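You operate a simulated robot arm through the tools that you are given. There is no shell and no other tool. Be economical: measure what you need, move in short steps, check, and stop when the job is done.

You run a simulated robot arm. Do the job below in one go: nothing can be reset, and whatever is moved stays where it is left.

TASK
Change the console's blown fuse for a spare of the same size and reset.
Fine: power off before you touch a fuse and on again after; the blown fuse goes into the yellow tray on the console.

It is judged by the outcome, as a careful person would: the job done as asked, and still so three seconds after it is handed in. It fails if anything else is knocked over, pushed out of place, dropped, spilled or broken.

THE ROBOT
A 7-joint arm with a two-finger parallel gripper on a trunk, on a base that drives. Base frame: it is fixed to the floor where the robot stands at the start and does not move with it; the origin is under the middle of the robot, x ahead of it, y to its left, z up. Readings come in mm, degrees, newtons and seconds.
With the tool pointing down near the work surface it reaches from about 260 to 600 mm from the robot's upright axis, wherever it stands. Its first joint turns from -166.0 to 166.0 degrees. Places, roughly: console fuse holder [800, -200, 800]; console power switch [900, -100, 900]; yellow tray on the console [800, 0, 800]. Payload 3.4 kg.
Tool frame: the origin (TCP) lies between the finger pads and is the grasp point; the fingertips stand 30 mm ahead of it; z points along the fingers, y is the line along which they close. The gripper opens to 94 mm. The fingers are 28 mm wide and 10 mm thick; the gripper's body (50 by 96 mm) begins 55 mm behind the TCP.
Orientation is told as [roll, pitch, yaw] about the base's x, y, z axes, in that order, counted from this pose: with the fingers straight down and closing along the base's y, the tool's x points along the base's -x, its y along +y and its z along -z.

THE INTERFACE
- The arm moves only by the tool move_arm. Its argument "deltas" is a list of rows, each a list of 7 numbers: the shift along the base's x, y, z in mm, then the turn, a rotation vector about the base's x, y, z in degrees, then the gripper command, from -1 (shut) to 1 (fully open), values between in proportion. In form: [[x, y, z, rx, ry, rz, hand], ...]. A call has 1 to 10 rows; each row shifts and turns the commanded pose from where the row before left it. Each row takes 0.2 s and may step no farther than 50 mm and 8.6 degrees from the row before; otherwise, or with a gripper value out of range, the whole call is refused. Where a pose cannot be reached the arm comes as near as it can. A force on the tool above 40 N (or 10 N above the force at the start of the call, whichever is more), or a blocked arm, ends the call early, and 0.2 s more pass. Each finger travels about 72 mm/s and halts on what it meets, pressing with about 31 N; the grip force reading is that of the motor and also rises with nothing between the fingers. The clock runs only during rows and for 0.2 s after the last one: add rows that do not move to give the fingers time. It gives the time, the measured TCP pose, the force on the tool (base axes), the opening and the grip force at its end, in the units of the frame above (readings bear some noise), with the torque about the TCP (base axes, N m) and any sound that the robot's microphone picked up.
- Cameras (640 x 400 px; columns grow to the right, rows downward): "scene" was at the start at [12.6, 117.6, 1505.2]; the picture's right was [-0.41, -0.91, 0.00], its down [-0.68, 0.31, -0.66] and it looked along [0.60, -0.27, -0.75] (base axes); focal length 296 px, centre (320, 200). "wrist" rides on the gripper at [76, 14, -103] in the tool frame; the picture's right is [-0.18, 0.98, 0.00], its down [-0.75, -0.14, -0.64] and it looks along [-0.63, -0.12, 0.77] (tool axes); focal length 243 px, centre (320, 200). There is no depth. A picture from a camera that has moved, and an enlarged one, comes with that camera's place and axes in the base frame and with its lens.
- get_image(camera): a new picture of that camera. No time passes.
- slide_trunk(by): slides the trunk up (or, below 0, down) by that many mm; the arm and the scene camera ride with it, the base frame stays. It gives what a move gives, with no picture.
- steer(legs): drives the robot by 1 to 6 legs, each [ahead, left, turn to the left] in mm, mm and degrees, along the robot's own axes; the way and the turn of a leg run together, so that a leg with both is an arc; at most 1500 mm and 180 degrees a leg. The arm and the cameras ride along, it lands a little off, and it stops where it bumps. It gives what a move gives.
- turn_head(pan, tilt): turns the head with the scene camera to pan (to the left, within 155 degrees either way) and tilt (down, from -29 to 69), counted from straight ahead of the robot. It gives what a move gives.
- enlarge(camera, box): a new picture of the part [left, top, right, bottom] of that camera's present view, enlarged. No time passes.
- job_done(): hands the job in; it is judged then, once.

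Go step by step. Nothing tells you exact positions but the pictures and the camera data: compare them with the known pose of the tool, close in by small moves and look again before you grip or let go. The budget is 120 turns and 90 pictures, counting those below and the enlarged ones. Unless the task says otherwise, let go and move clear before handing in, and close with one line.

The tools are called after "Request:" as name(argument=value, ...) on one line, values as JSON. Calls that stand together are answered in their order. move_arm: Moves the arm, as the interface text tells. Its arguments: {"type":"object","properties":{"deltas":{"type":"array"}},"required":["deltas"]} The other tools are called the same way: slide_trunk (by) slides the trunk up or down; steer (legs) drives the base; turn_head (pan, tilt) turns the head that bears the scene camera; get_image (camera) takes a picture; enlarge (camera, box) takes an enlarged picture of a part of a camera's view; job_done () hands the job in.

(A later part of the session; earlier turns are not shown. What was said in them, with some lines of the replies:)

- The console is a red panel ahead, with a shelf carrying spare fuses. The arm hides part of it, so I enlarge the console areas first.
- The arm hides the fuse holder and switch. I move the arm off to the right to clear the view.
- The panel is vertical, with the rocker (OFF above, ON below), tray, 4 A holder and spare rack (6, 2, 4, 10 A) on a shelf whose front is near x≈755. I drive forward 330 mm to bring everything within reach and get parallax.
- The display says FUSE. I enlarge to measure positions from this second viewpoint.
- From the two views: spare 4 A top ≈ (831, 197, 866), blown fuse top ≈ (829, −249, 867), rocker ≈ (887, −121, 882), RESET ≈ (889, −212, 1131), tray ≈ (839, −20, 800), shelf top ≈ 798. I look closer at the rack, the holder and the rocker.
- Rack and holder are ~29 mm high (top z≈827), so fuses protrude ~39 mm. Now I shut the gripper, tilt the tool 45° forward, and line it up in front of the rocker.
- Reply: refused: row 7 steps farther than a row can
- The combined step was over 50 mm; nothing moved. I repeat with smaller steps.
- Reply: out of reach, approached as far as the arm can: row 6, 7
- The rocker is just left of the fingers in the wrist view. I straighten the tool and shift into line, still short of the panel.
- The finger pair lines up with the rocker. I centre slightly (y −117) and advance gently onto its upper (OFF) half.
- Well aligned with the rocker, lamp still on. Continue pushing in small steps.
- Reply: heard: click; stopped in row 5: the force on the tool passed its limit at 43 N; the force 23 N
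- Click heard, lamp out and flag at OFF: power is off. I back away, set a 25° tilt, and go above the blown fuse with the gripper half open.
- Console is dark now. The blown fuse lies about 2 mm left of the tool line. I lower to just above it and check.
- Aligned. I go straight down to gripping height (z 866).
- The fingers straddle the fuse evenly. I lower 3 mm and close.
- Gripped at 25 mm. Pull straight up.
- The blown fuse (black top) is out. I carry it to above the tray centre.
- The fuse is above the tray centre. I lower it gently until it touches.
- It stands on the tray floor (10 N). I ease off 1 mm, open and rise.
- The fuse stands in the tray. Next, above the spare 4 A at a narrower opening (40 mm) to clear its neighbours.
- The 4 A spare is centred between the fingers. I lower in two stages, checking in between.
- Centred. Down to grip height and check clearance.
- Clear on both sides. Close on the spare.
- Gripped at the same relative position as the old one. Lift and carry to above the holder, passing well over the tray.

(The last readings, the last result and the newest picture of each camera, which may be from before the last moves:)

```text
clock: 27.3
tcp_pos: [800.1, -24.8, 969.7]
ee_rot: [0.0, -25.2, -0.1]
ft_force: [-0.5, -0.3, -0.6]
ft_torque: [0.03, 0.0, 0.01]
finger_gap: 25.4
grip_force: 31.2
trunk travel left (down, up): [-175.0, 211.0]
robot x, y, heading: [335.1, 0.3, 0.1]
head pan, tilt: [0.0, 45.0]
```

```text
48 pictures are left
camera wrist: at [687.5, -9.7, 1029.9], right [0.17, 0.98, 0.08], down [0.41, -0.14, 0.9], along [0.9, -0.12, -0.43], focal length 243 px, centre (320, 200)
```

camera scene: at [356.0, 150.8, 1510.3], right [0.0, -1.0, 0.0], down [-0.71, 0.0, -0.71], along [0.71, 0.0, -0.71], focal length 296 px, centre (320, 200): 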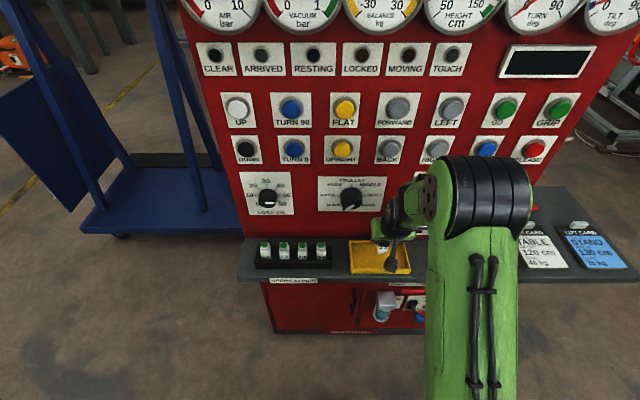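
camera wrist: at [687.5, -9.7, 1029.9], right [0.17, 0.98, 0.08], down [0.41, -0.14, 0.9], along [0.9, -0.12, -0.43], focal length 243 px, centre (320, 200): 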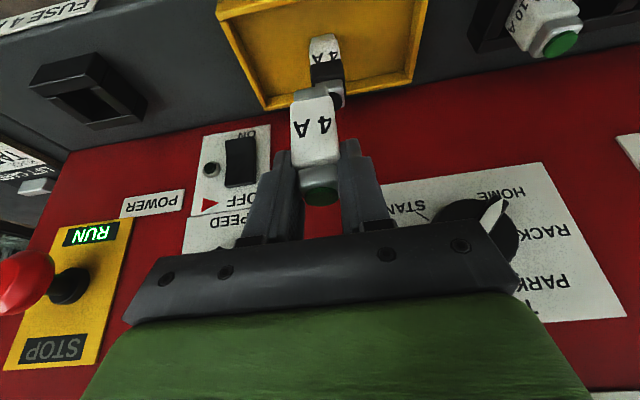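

Carrying fine. Continue to above the holder.

Request:
move_arm(deltas=[[0, -44, 0, 0, 0, 0, -1], [0, -45, 0, 0, 0, 0, -1], [0, -45, 0, 0, 0, 0, -1], [0, -44, 0, 0, 0, 0, -1], [0, -44, 0, 0, 0, 0, -1], [11, 0, -15, 0, 0, 0, -1], [11, 0, -15, 0, 0, 0, -1], [0, 0, 0, 0, 0, 0, -1]])

Request:
get_image(camera="wrist")

Request:
enlarge(camera="scene", box=[422, 180, 522, 290])

```text
clock: 29.1
tcp_pos: [824.8, -241.9, 937.8]
ee_rot: [-0.1, -25.1, -0.2]
ft_force: [0.5, 0.1, -1.0]
ft_torque: [0.02, -0.01, -0.02]
finger_gap: 25.4
grip_force: 30.9
trunk travel left (down, up): [-175.0, 211.0]
robot x, y, heading: [334.7, -1.8, 0.2]
head pan, tilt: [0.0, 45.0]
```

```text
47 pictures are left
camera wrist: at [711.8, -228.0, 998.9], right [0.17, 0.98, 0.08], down [0.41, -0.14, 0.9], along [0.9, -0.12, -0.43], focal length 243 px, centre (320, 200)
```

wrist: 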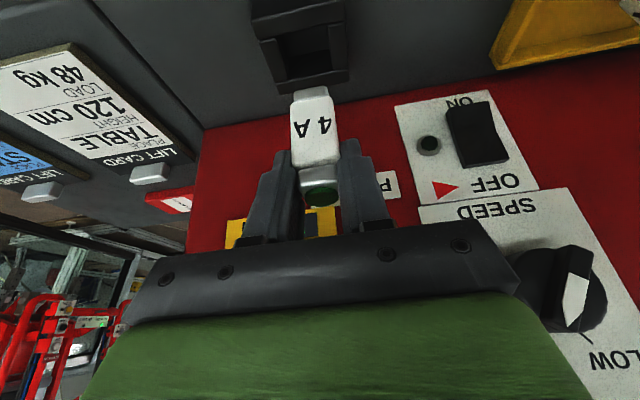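

```text
3.64 times, centred on (472, 235) of scene
camera zoom: at [355.5, 150.7, 1510.3], right [0.0, -1.0, 0.0], down [-0.71, 0.0, -0.71], along [0.71, 0.0, -0.71], focal length 1077 px, centre (-233, 73)
```

zoom: 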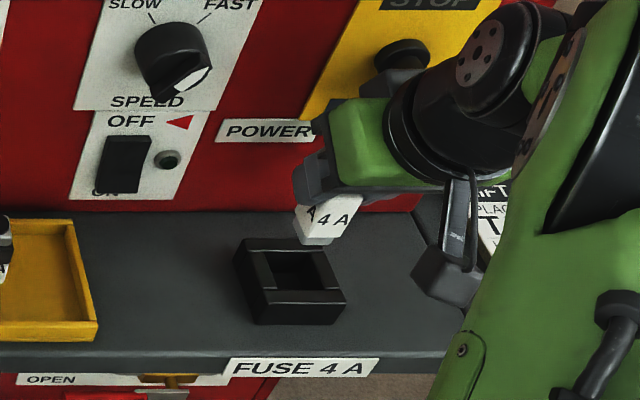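

The readings jitter by a few mm, so I take another reading with a still row and enlarge the wrist view to judge alignment with the socket.

Request:
move_arm(deltas=[[0, 0, 0, 0, 0, 0, -1]])

Request:
enlarge(camera="wrist", box=[230, 0, 390, 100])

```text
clock: 29.5
tcp_pos: [824.9, -244.3, 938.1]
ee_rot: [-0.1, -25.1, 0.0]
ft_force: [0.3, -0.2, -0.3]
ft_torque: [0.02, 0.02, -0.01]
finger_gap: 25.4
grip_force: 30.1
trunk travel left (down, up): [-175.0, 211.0]
robot x, y, heading: [328.6, 0.4, 0.2]
head pan, tilt: [0.0, 45.0]
```

```text
4.00 times, centred on (310, 50) of wrist
camera zoom: at [711.8, -228.1, 999.0], right [0.17, 0.98, 0.08], down [0.41, -0.14, 0.9], along [0.9, -0.12, -0.43], focal length 970 px, centre (360, 800)
```

zoom: 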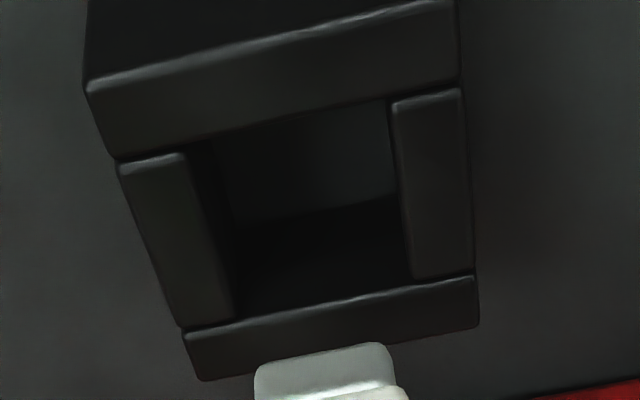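

The camera's own pose is steady and gives a good reference: at removal it stood at (708.2, −231.2). I shift −3.8, −2.8 mm to match, lower part way, and check.

Request:
move_arm(deltas=[[-3.8, -2.8, 0, 0, 0, 0, -1], [0, 0, -15, 0, 0, 0, -1], [0, 0, -12, 0, 0, 0, -1], [0, 0, 0, 0, 0, 0, -1]])

Request:
enlarge(camera="wrist", box=[230, 20, 390, 120])

Request:
enlarge(camera="scene", box=[432, 215, 512, 275])

```text
clock: 30.5
tcp_pos: [821.2, -246.8, 910.9]
ee_rot: [-0.1, -25.0, -0.2]
ft_force: [0.1, 0.4, 0.4]
ft_torque: [-0.02, 0.06, 0.01]
finger_gap: 25.6
grip_force: 31.0
trunk travel left (down, up): [-175.0, 211.0]
robot x, y, heading: [331.8, 0.1, 0.2]
head pan, tilt: [0.0, 45.0]
```

```text
4.00 times, centred on (310, 70) of wrist
camera zoom: at [707.7, -231.6, 972.3], right [0.17, 0.98, 0.08], down [0.41, -0.14, 0.9], along [0.9, -0.12, -0.43], focal length 970 px, centre (360, 720)
```

zoom: 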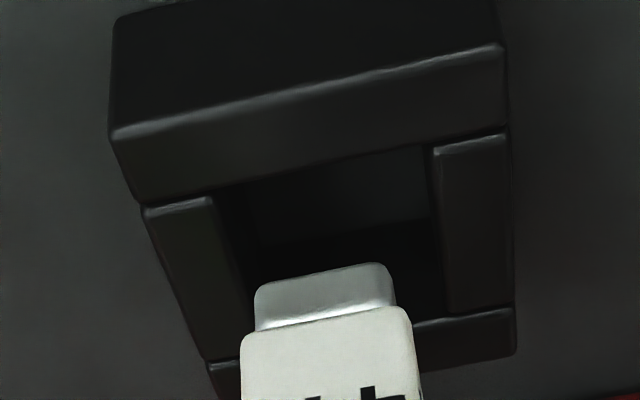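

```text
6.67 times, centred on (472, 245) of scene
camera zoom: at [355.7, 150.4, 1510.3], right [0.0, -1.0, 0.0], down [-0.71, 0.0, -0.71], along [0.71, 0.0, -0.71], focal length 1974 px, centre (-693, -100)
```

zoom: 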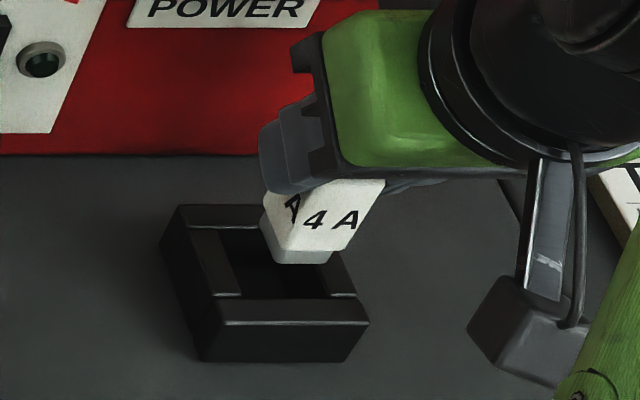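

The fuse is lined up over the socket. Lower it in small, force-guarded steps.

Request:
move_arm(deltas=[[0, 0, -10, 0, 0, 0, -1], [0, 0, -8, 0, 0, 0, -1], [0, 0, -8, 0, 0, 0, -1], [0, 0, -6, 0, 0, 0, -1], [0, 0, -4, 0, 0, 0, -1], [0, 0, -4, 0, 0, 0, -1]])

Request:
get_image(camera="wrist")

Request:
enlarge(camera="scene", box=[432, 215, 512, 275])

```text
clock: 31.9
tcp_pos: [821.0, -245.7, 871.9]
ee_rot: [-0.1, -25.1, 0.0]
ft_force: [-0.1, 0.8, -0.2]
ft_torque: [0.01, -0.02, 0.01]
finger_gap: 25.3
grip_force: 30.7
trunk travel left (down, up): [-175.0, 211.0]
robot x, y, heading: [333.4, 3.7, 0.2]
head pan, tilt: [0.0, 45.0]
```

```text
42 pictures are left
camera wrist: at [707.9, -230.3, 933.0], right [0.17, 0.98, 0.08], down [0.41, -0.14, 0.9], along [0.9, -0.12, -0.43], focal length 243 px, centre (320, 200)
```

wrist: 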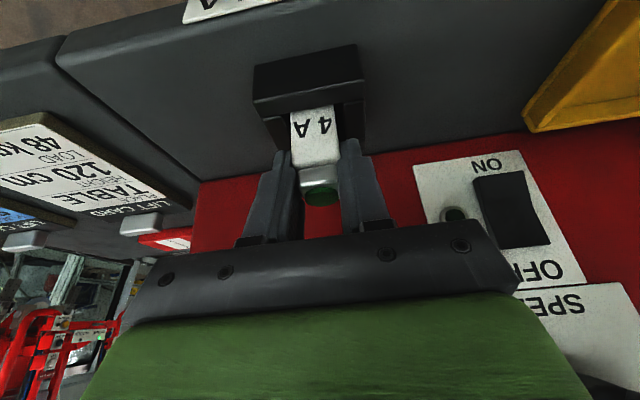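

```text
6.67 times, centred on (472, 245) of scene
camera zoom: at [355.9, 150.3, 1510.4], right [0.0, -1.0, 0.0], down [-0.71, 0.0, -0.71], along [0.71, 0.0, -0.71], focal length 1974 px, centre (-693, -100)
```

zoom: 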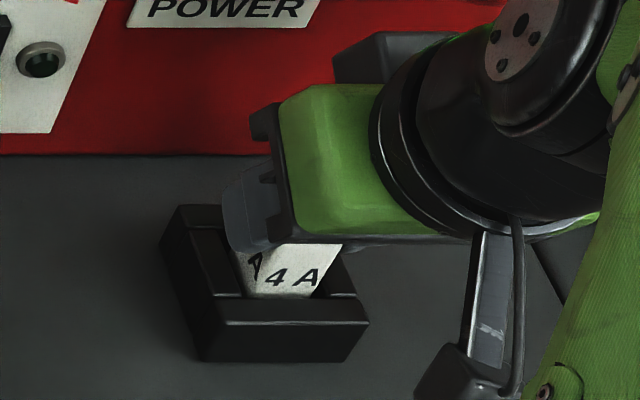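

Inside the socket, ~5 mm to go. Push it home.

Request:
move_arm(deltas=[[0, 0, -3, 0, 0, 0, -1], [0, 0, -3, 0, 0, 0, -1], [0, 0, -2, 0, 0, 0, -1], [0, 0, -2, 0, 0, 0, -1]])

Request:
enlarge(camera="wrist", box=[220, 30, 420, 240])

```text
clock: 32.9
tcp_pos: [820.2, -245.7, 866.9]
ee_rot: [-0.2, -25.7, 0.0]
ft_force: [-2.1, 1.8, 33.7]
ft_torque: [0.13, 0.19, 0.01]
finger_gap: 25.7
grip_force: 30.9
trunk travel left (down, up): [-175.0, 211.0]
robot x, y, heading: [336.0, 0.7, -0.1]
head pan, tilt: [0.0, 45.0]
```

```text
1.90 times, centred on (320, 135) of wrist
camera zoom: at [706.7, -230.3, 926.2], right [0.17, 0.98, 0.07], down [0.4, -0.14, 0.91], along [0.9, -0.12, -0.42], focal length 462 px, centre (320, 324)
```

zoom: 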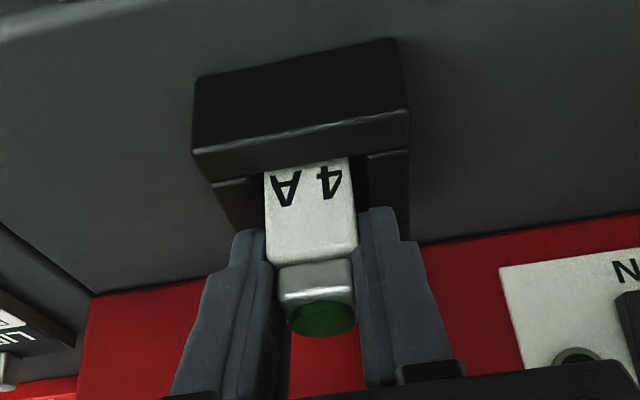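

Seated at the original depth with 34 N. Ease off, open and rise.

Request:
move_arm(deltas=[[0, 0, 2, 0, 0, 0, -1], [0, 0, 0, 0, 0, 0, -0.3], [0, 0, 0, 0, 0, 0, -0.1], [0, 0, 0, 0, 0, 0, -0.1], [0, 0, 15, 0, 0, 0, -0.1], [0, 0, 25, 0, 0, 0, -0.1], [-10, 0, 40, 0, 0, 0, -0.1]])

Request:
get_image(camera="wrist")

Request:
enlarge(camera="scene", box=[432, 215, 512, 275])

```text
clock: 34.5
tcp_pos: [810.4, -244.7, 944.1]
ee_rot: [-0.1, -25.1, -0.1]
ft_force: [-1.3, 0.6, -0.2]
ft_torque: [0.03, 0.01, -0.03]
finger_gap: 42.1
grip_force: 0.0
trunk travel left (down, up): [-175.0, 211.0]
robot x, y, heading: [332.8, 1.4, 0.1]
head pan, tilt: [0.0, 45.0]
```

```text
39 pictures are left
camera wrist: at [696.8, -229.7, 1005.2], right [0.17, 0.98, 0.08], down [0.41, -0.14, 0.9], along [0.9, -0.12, -0.43], focal length 243 px, centre (320, 200)
```

wrist: 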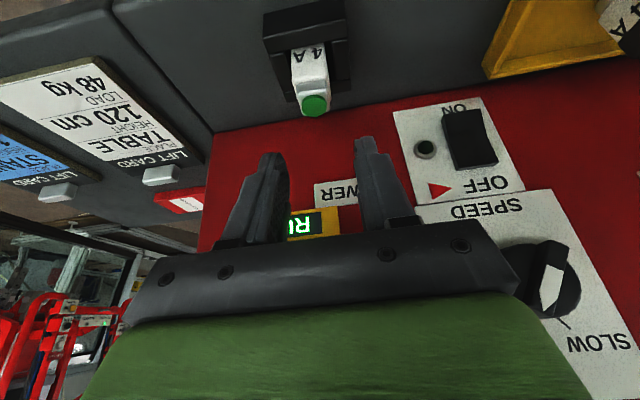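

```text
6.67 times, centred on (472, 245) of scene
camera zoom: at [354.3, 150.9, 1510.3], right [0.0, -1.0, 0.0], down [-0.71, 0.0, -0.71], along [0.71, 0.0, -0.71], focal length 1974 px, centre (-693, -100)
```

zoom: 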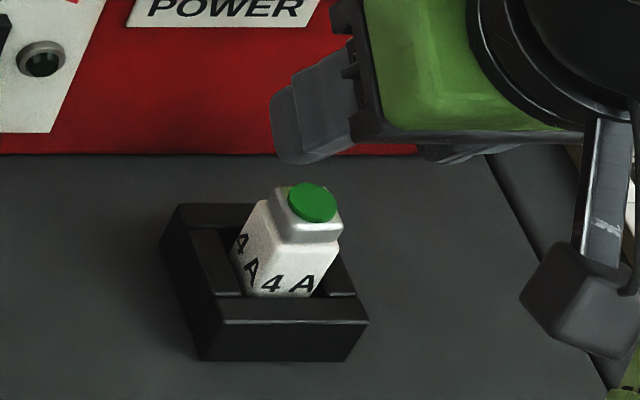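

The new fuse sits exactly where the old one did. Next, back to the switch: 45° tilt, gripper shut, aimed at the lower (ON) half.

Request:
move_arm(deltas=[[-25, 0, 0, 0, 0, 0, -1], [0, 32, 0, 0, -5, 0, -1], [0, 32, 0, 0, -5, 0, -1], [0, 32, 0, 0, -5, 0, -1], [0, 30, -10, 0, -5, 0, -1], [0, 0, -30, 0, 0, 0, -1], [10, 0, -24, 0, 0, 0, -1], [20, 0, 0, 0, 0, 0, -1], [20, 0, 0, 0, 0, 0, -1], [0, 0, 0, 0, 0, 0, -1]])

Request:
get_image(camera="wrist")

```text
clock: 36.7
tcp_pos: [837.8, -119.7, 879.7]
ee_rot: [0.0, -45.1, -0.2]
ft_force: [-0.1, 0.3, 0.5]
ft_torque: [0.02, -0.01, 0.0]
finger_gap: 0.0
grip_force: 30.6
trunk travel left (down, up): [-175.0, 211.0]
robot x, y, heading: [331.8, 3.5, -0.2]
head pan, tilt: [0.0, 45.0]
```

```text
37 pictures are left
camera wrist: at [709.7, -105.1, 899.1], right [0.13, 0.98, 0.13], down [0.08, -0.14, 0.99], along [0.99, -0.12, -0.09], focal length 243 px, centre (320, 200)
```

wrist: 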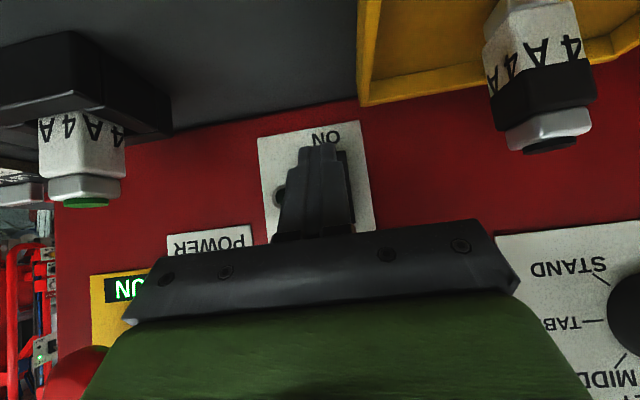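

Slightly right of the rocker's middle; shift 3 mm left and push.

Request:
move_arm(deltas=[[4, 3, 0, 0, 0, 0, -1], [4, 0, 0, 0, 0, 0, -1], [4, 0, 0, 0, 0, 0, -1], [4, 0, 0, 0, 0, 0, -1], [3, 0, 0, 0, 0, 0, -1], [3, 0, 0, 0, 0, 0, -1], [3, 0, 0, 0, 0, 0, -1], [3, 0, 0, 0, 0, 0, -1]])

Request:
get_image(camera="wrist")

```text
clock: 38.6
tcp_pos: [855.8, -118.1, 877.6]
ee_rot: [-0.1, -44.3, -0.3]
ft_force: [-6.2, 1.3, -2.8]
ft_torque: [-0.02, -0.49, -0.05]
finger_gap: 0.0
grip_force: 31.3
trunk travel left (down, up): [-175.0, 211.0]
robot x, y, heading: [331.2, 2.8, -0.1]
head pan, tilt: [0.0, 45.0]
heard: click
stopped in row 8: the force on the tool passed its limit at 41 N (the readings are from after the stop); the commanded pose is now the measured one
```

```text
36 pictures are left
camera wrist: at [729.5, -102.7, 897.9], right [0.14, 0.98, 0.13], down [0.09, -0.14, 0.99], along [0.99, -0.12, -0.11], focal length 243 px, centre (320, 200)
```

wrist: 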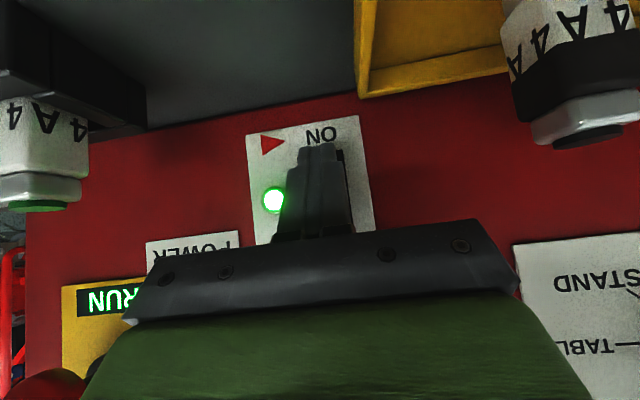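

Power is on: lamp lit, flag at ON. Back off, rise in front of the RESET button, and read the display.

Request:
move_arm(deltas=[[-40, 0, 5, 0, 0, 0, -1], [-40, 0, 20, 0, 0, 0, -1], [0, -10, 45, 0, 0, 0, -1], [0, -14, 45, 0, 0, 0, -1], [0, -14, 45, 0, 0, 0, -1], [0, -18, 44, 0, 0, 0, -1], [0, -19, 40, 0, 0, 0, -1], [0, -19, 20, 0, -0.7, 0, -1], [0, 0, 0, 0, 0, 0, -1]])

Request:
get_image(camera="scene")

Request:
get_image(camera="wrist")

```text
clock: 40.6
tcp_pos: [782.5, -212.5, 1142.4]
ee_rot: [0.0, -45.1, -0.2]
ft_force: [-0.4, 0.1, 0.4]
ft_torque: [0.01, -0.01, 0.01]
finger_gap: 0.1
grip_force: 31.1
trunk travel left (down, up): [-175.0, 211.0]
robot x, y, heading: [333.1, 1.5, 0.2]
head pan, tilt: [0.0, 45.0]
```

```text
35 pictures are left
camera scene: at [355.1, 150.7, 1510.3], right [0.0, -1.0, 0.0], down [-0.71, 0.0, -0.71], along [0.71, 0.0, -0.71], focal length 296 px, centre (320, 200)
```

scene: 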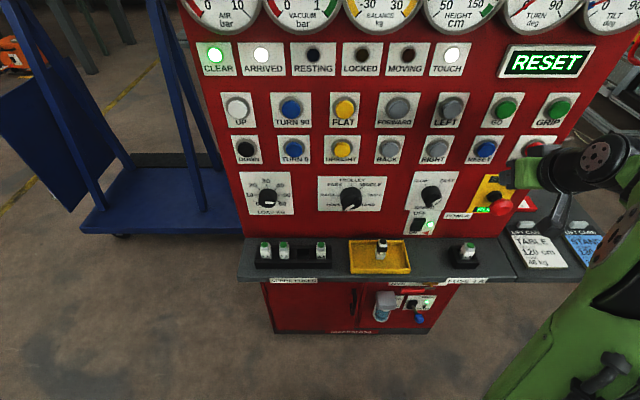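

```text
34 pictures are left
camera wrist: at [654.6, -197.4, 1161.9], right [0.13, 0.98, 0.13], down [0.08, -0.14, 0.99], along [0.99, -0.12, -0.09], focal length 243 px, centre (320, 200)
```

wrist: 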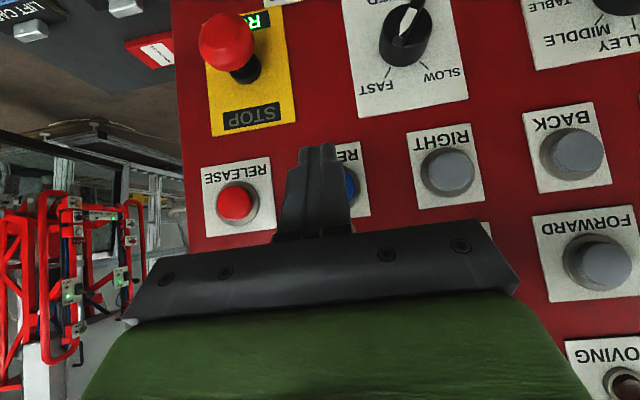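

The display now asks for RESET and the finger is in front of that button. Shift 2 mm left and advance.

Request:
move_arm(deltas=[[25, 2, 0, 0, 0, 0, -1], [20, 0, 0, 0, 0, 0, -1], [10, 0, 0, 0, 0, 0, -1], [0, 0, 0, 0, 0, 0, -1]])

Request:
get_image(camera="wrist")

Request:
enlarge(camera="scene", box=[430, 90, 590, 220])

```text
clock: 41.6
tcp_pos: [835.0, -208.5, 1141.8]
ee_rot: [0.0, -45.1, -0.3]
ft_force: [0.5, -1.1, 0.5]
ft_torque: [-0.05, 0.03, 0.0]
finger_gap: 0.0
grip_force: 30.9
trunk travel left (down, up): [-175.0, 211.0]
robot x, y, heading: [331.4, -1.7, 0.4]
head pan, tilt: [0.0, 45.0]
```

```text
33 pictures are left
camera wrist: at [708.0, -193.4, 1161.0], right [0.13, 0.98, 0.13], down [0.08, -0.14, 0.99], along [0.99, -0.12, -0.09], focal length 243 px, centre (320, 200)
```

wrist: 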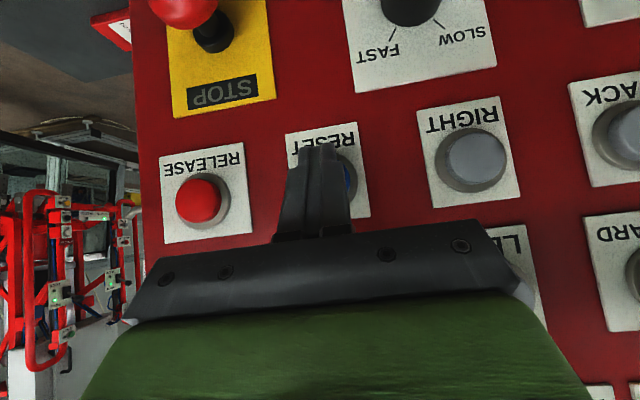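

```text
3.08 times, centred on (510, 155) of scene
camera zoom: at [354.9, 150.4, 1510.4], right [0.0, -1.0, 0.0], down [-0.71, 0.0, -0.71], along [0.71, 0.0, -0.71], focal length 911 px, centre (-265, 338)
```

zoom: 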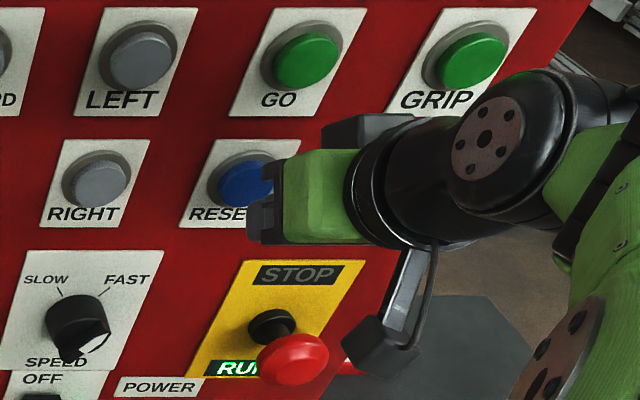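

The button centre is a few mm further left; shift 4 mm and press.

Request:
move_arm(deltas=[[4, 4, 0, 0, 0, 0, -1], [4, 0, 0, 0, 0, 0, -1], [4, 0, 0, 0, 0, 0, -1], [3, 0, 0, 0, 0, 0, -1], [3, 0, 0, 0, 0, 0, -1], [3, 0, 0, 0, 0, 0, -1], [3, 0, 0, 0, 0, 0, -1], [3, 0, 0, 0, 0, 0, -1]])

Request:
get_image(camera="scene")

```text
clock: 43.4
tcp_pos: [858.4, -206.5, 1140.9]
ee_rot: [0.1, -45.0, -0.3]
ft_force: [-15.1, 2.3, -3.4]
ft_torque: [-0.06, 0.27, 0.02]
finger_gap: 0.1
grip_force: 31.3
trunk travel left (down, up): [-175.0, 211.0]
robot x, y, heading: [334.0, 3.7, 0.2]
head pan, tilt: [0.0, 45.0]
heard: click
```

```text
31 pictures are left
camera scene: at [352.2, 150.8, 1510.3], right [0.0, -1.0, 0.0], down [-0.71, 0.0, -0.71], along [0.71, 0.0, -0.71], focal length 296 px, centre (320, 200)
```

scene: 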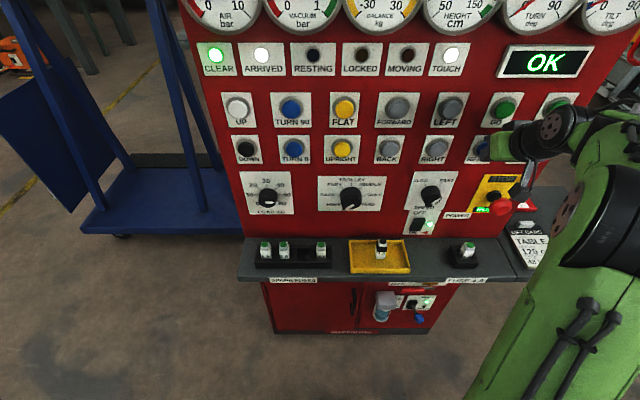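

The display reads OK. I back the arm clear and check the end state.

Request:
move_arm(deltas=[[-25, 0, 0, 0, 0, 0, -1], [-40, 0, 0, 0, 0, 0, -1], [-40, 0, 0, 0, 0, 0, -1], [0, 0, 0, 0, 0, 0, -1]])

Request:
get_image(camera="scene")

Request:
enlarge(camera="scene", box=[330, 170, 530, 290])

```text
clock: 44.4
tcp_pos: [757.1, -207.2, 1141.6]
ee_rot: [-0.1, -45.0, -0.3]
ft_force: [0.1, -0.3, 0.2]
ft_torque: [-0.03, 0.02, 0.04]
finger_gap: 0.2
grip_force: 30.8
trunk travel left (down, up): [-175.0, 211.0]
robot x, y, heading: [332.8, 1.6, -0.1]
head pan, tilt: [0.0, 45.0]
```

```text
30 pictures are left
camera scene: at [355.9, 150.2, 1510.4], right [0.0, -1.0, 0.0], down [-0.71, 0.0, -0.71], along [0.71, 0.0, -0.71], focal length 296 px, centre (320, 200)
```

scene: 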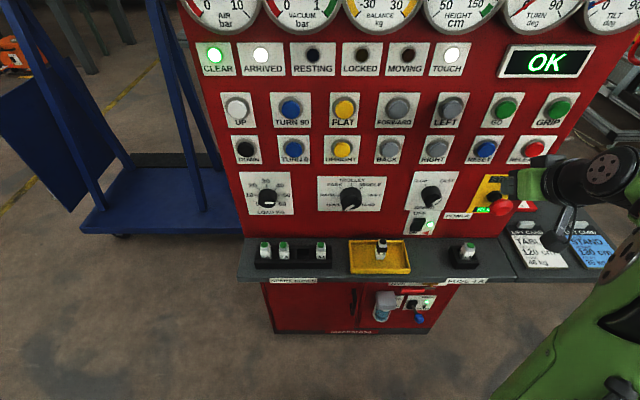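

```text
3.20 times, centred on (430, 230) of scene
camera zoom: at [355.9, 150.2, 1510.4], right [0.0, -1.0, 0.0], down [-0.71, 0.0, -0.71], along [0.71, 0.0, -0.71], focal length 948 px, centre (-32, 104)
```

zoom: 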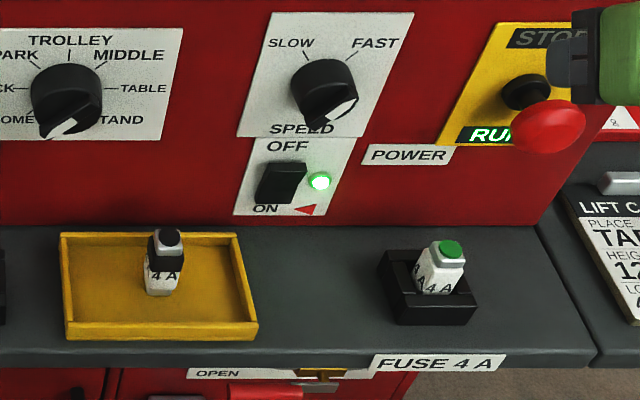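

Everything is in place: the display reads OK, power is on, the new 4 A fuse is seated, the blown one is in the tray, and the arm is clear. I'm handing in.

Request:
job_done()

```text
The job is handed in.
```

I switched the console off, replaced the blown 4 A fuse with the 4 A spare, switched it back on and pressed RESET. The display now reads OK, and the blown fuse is in the yellow tray.
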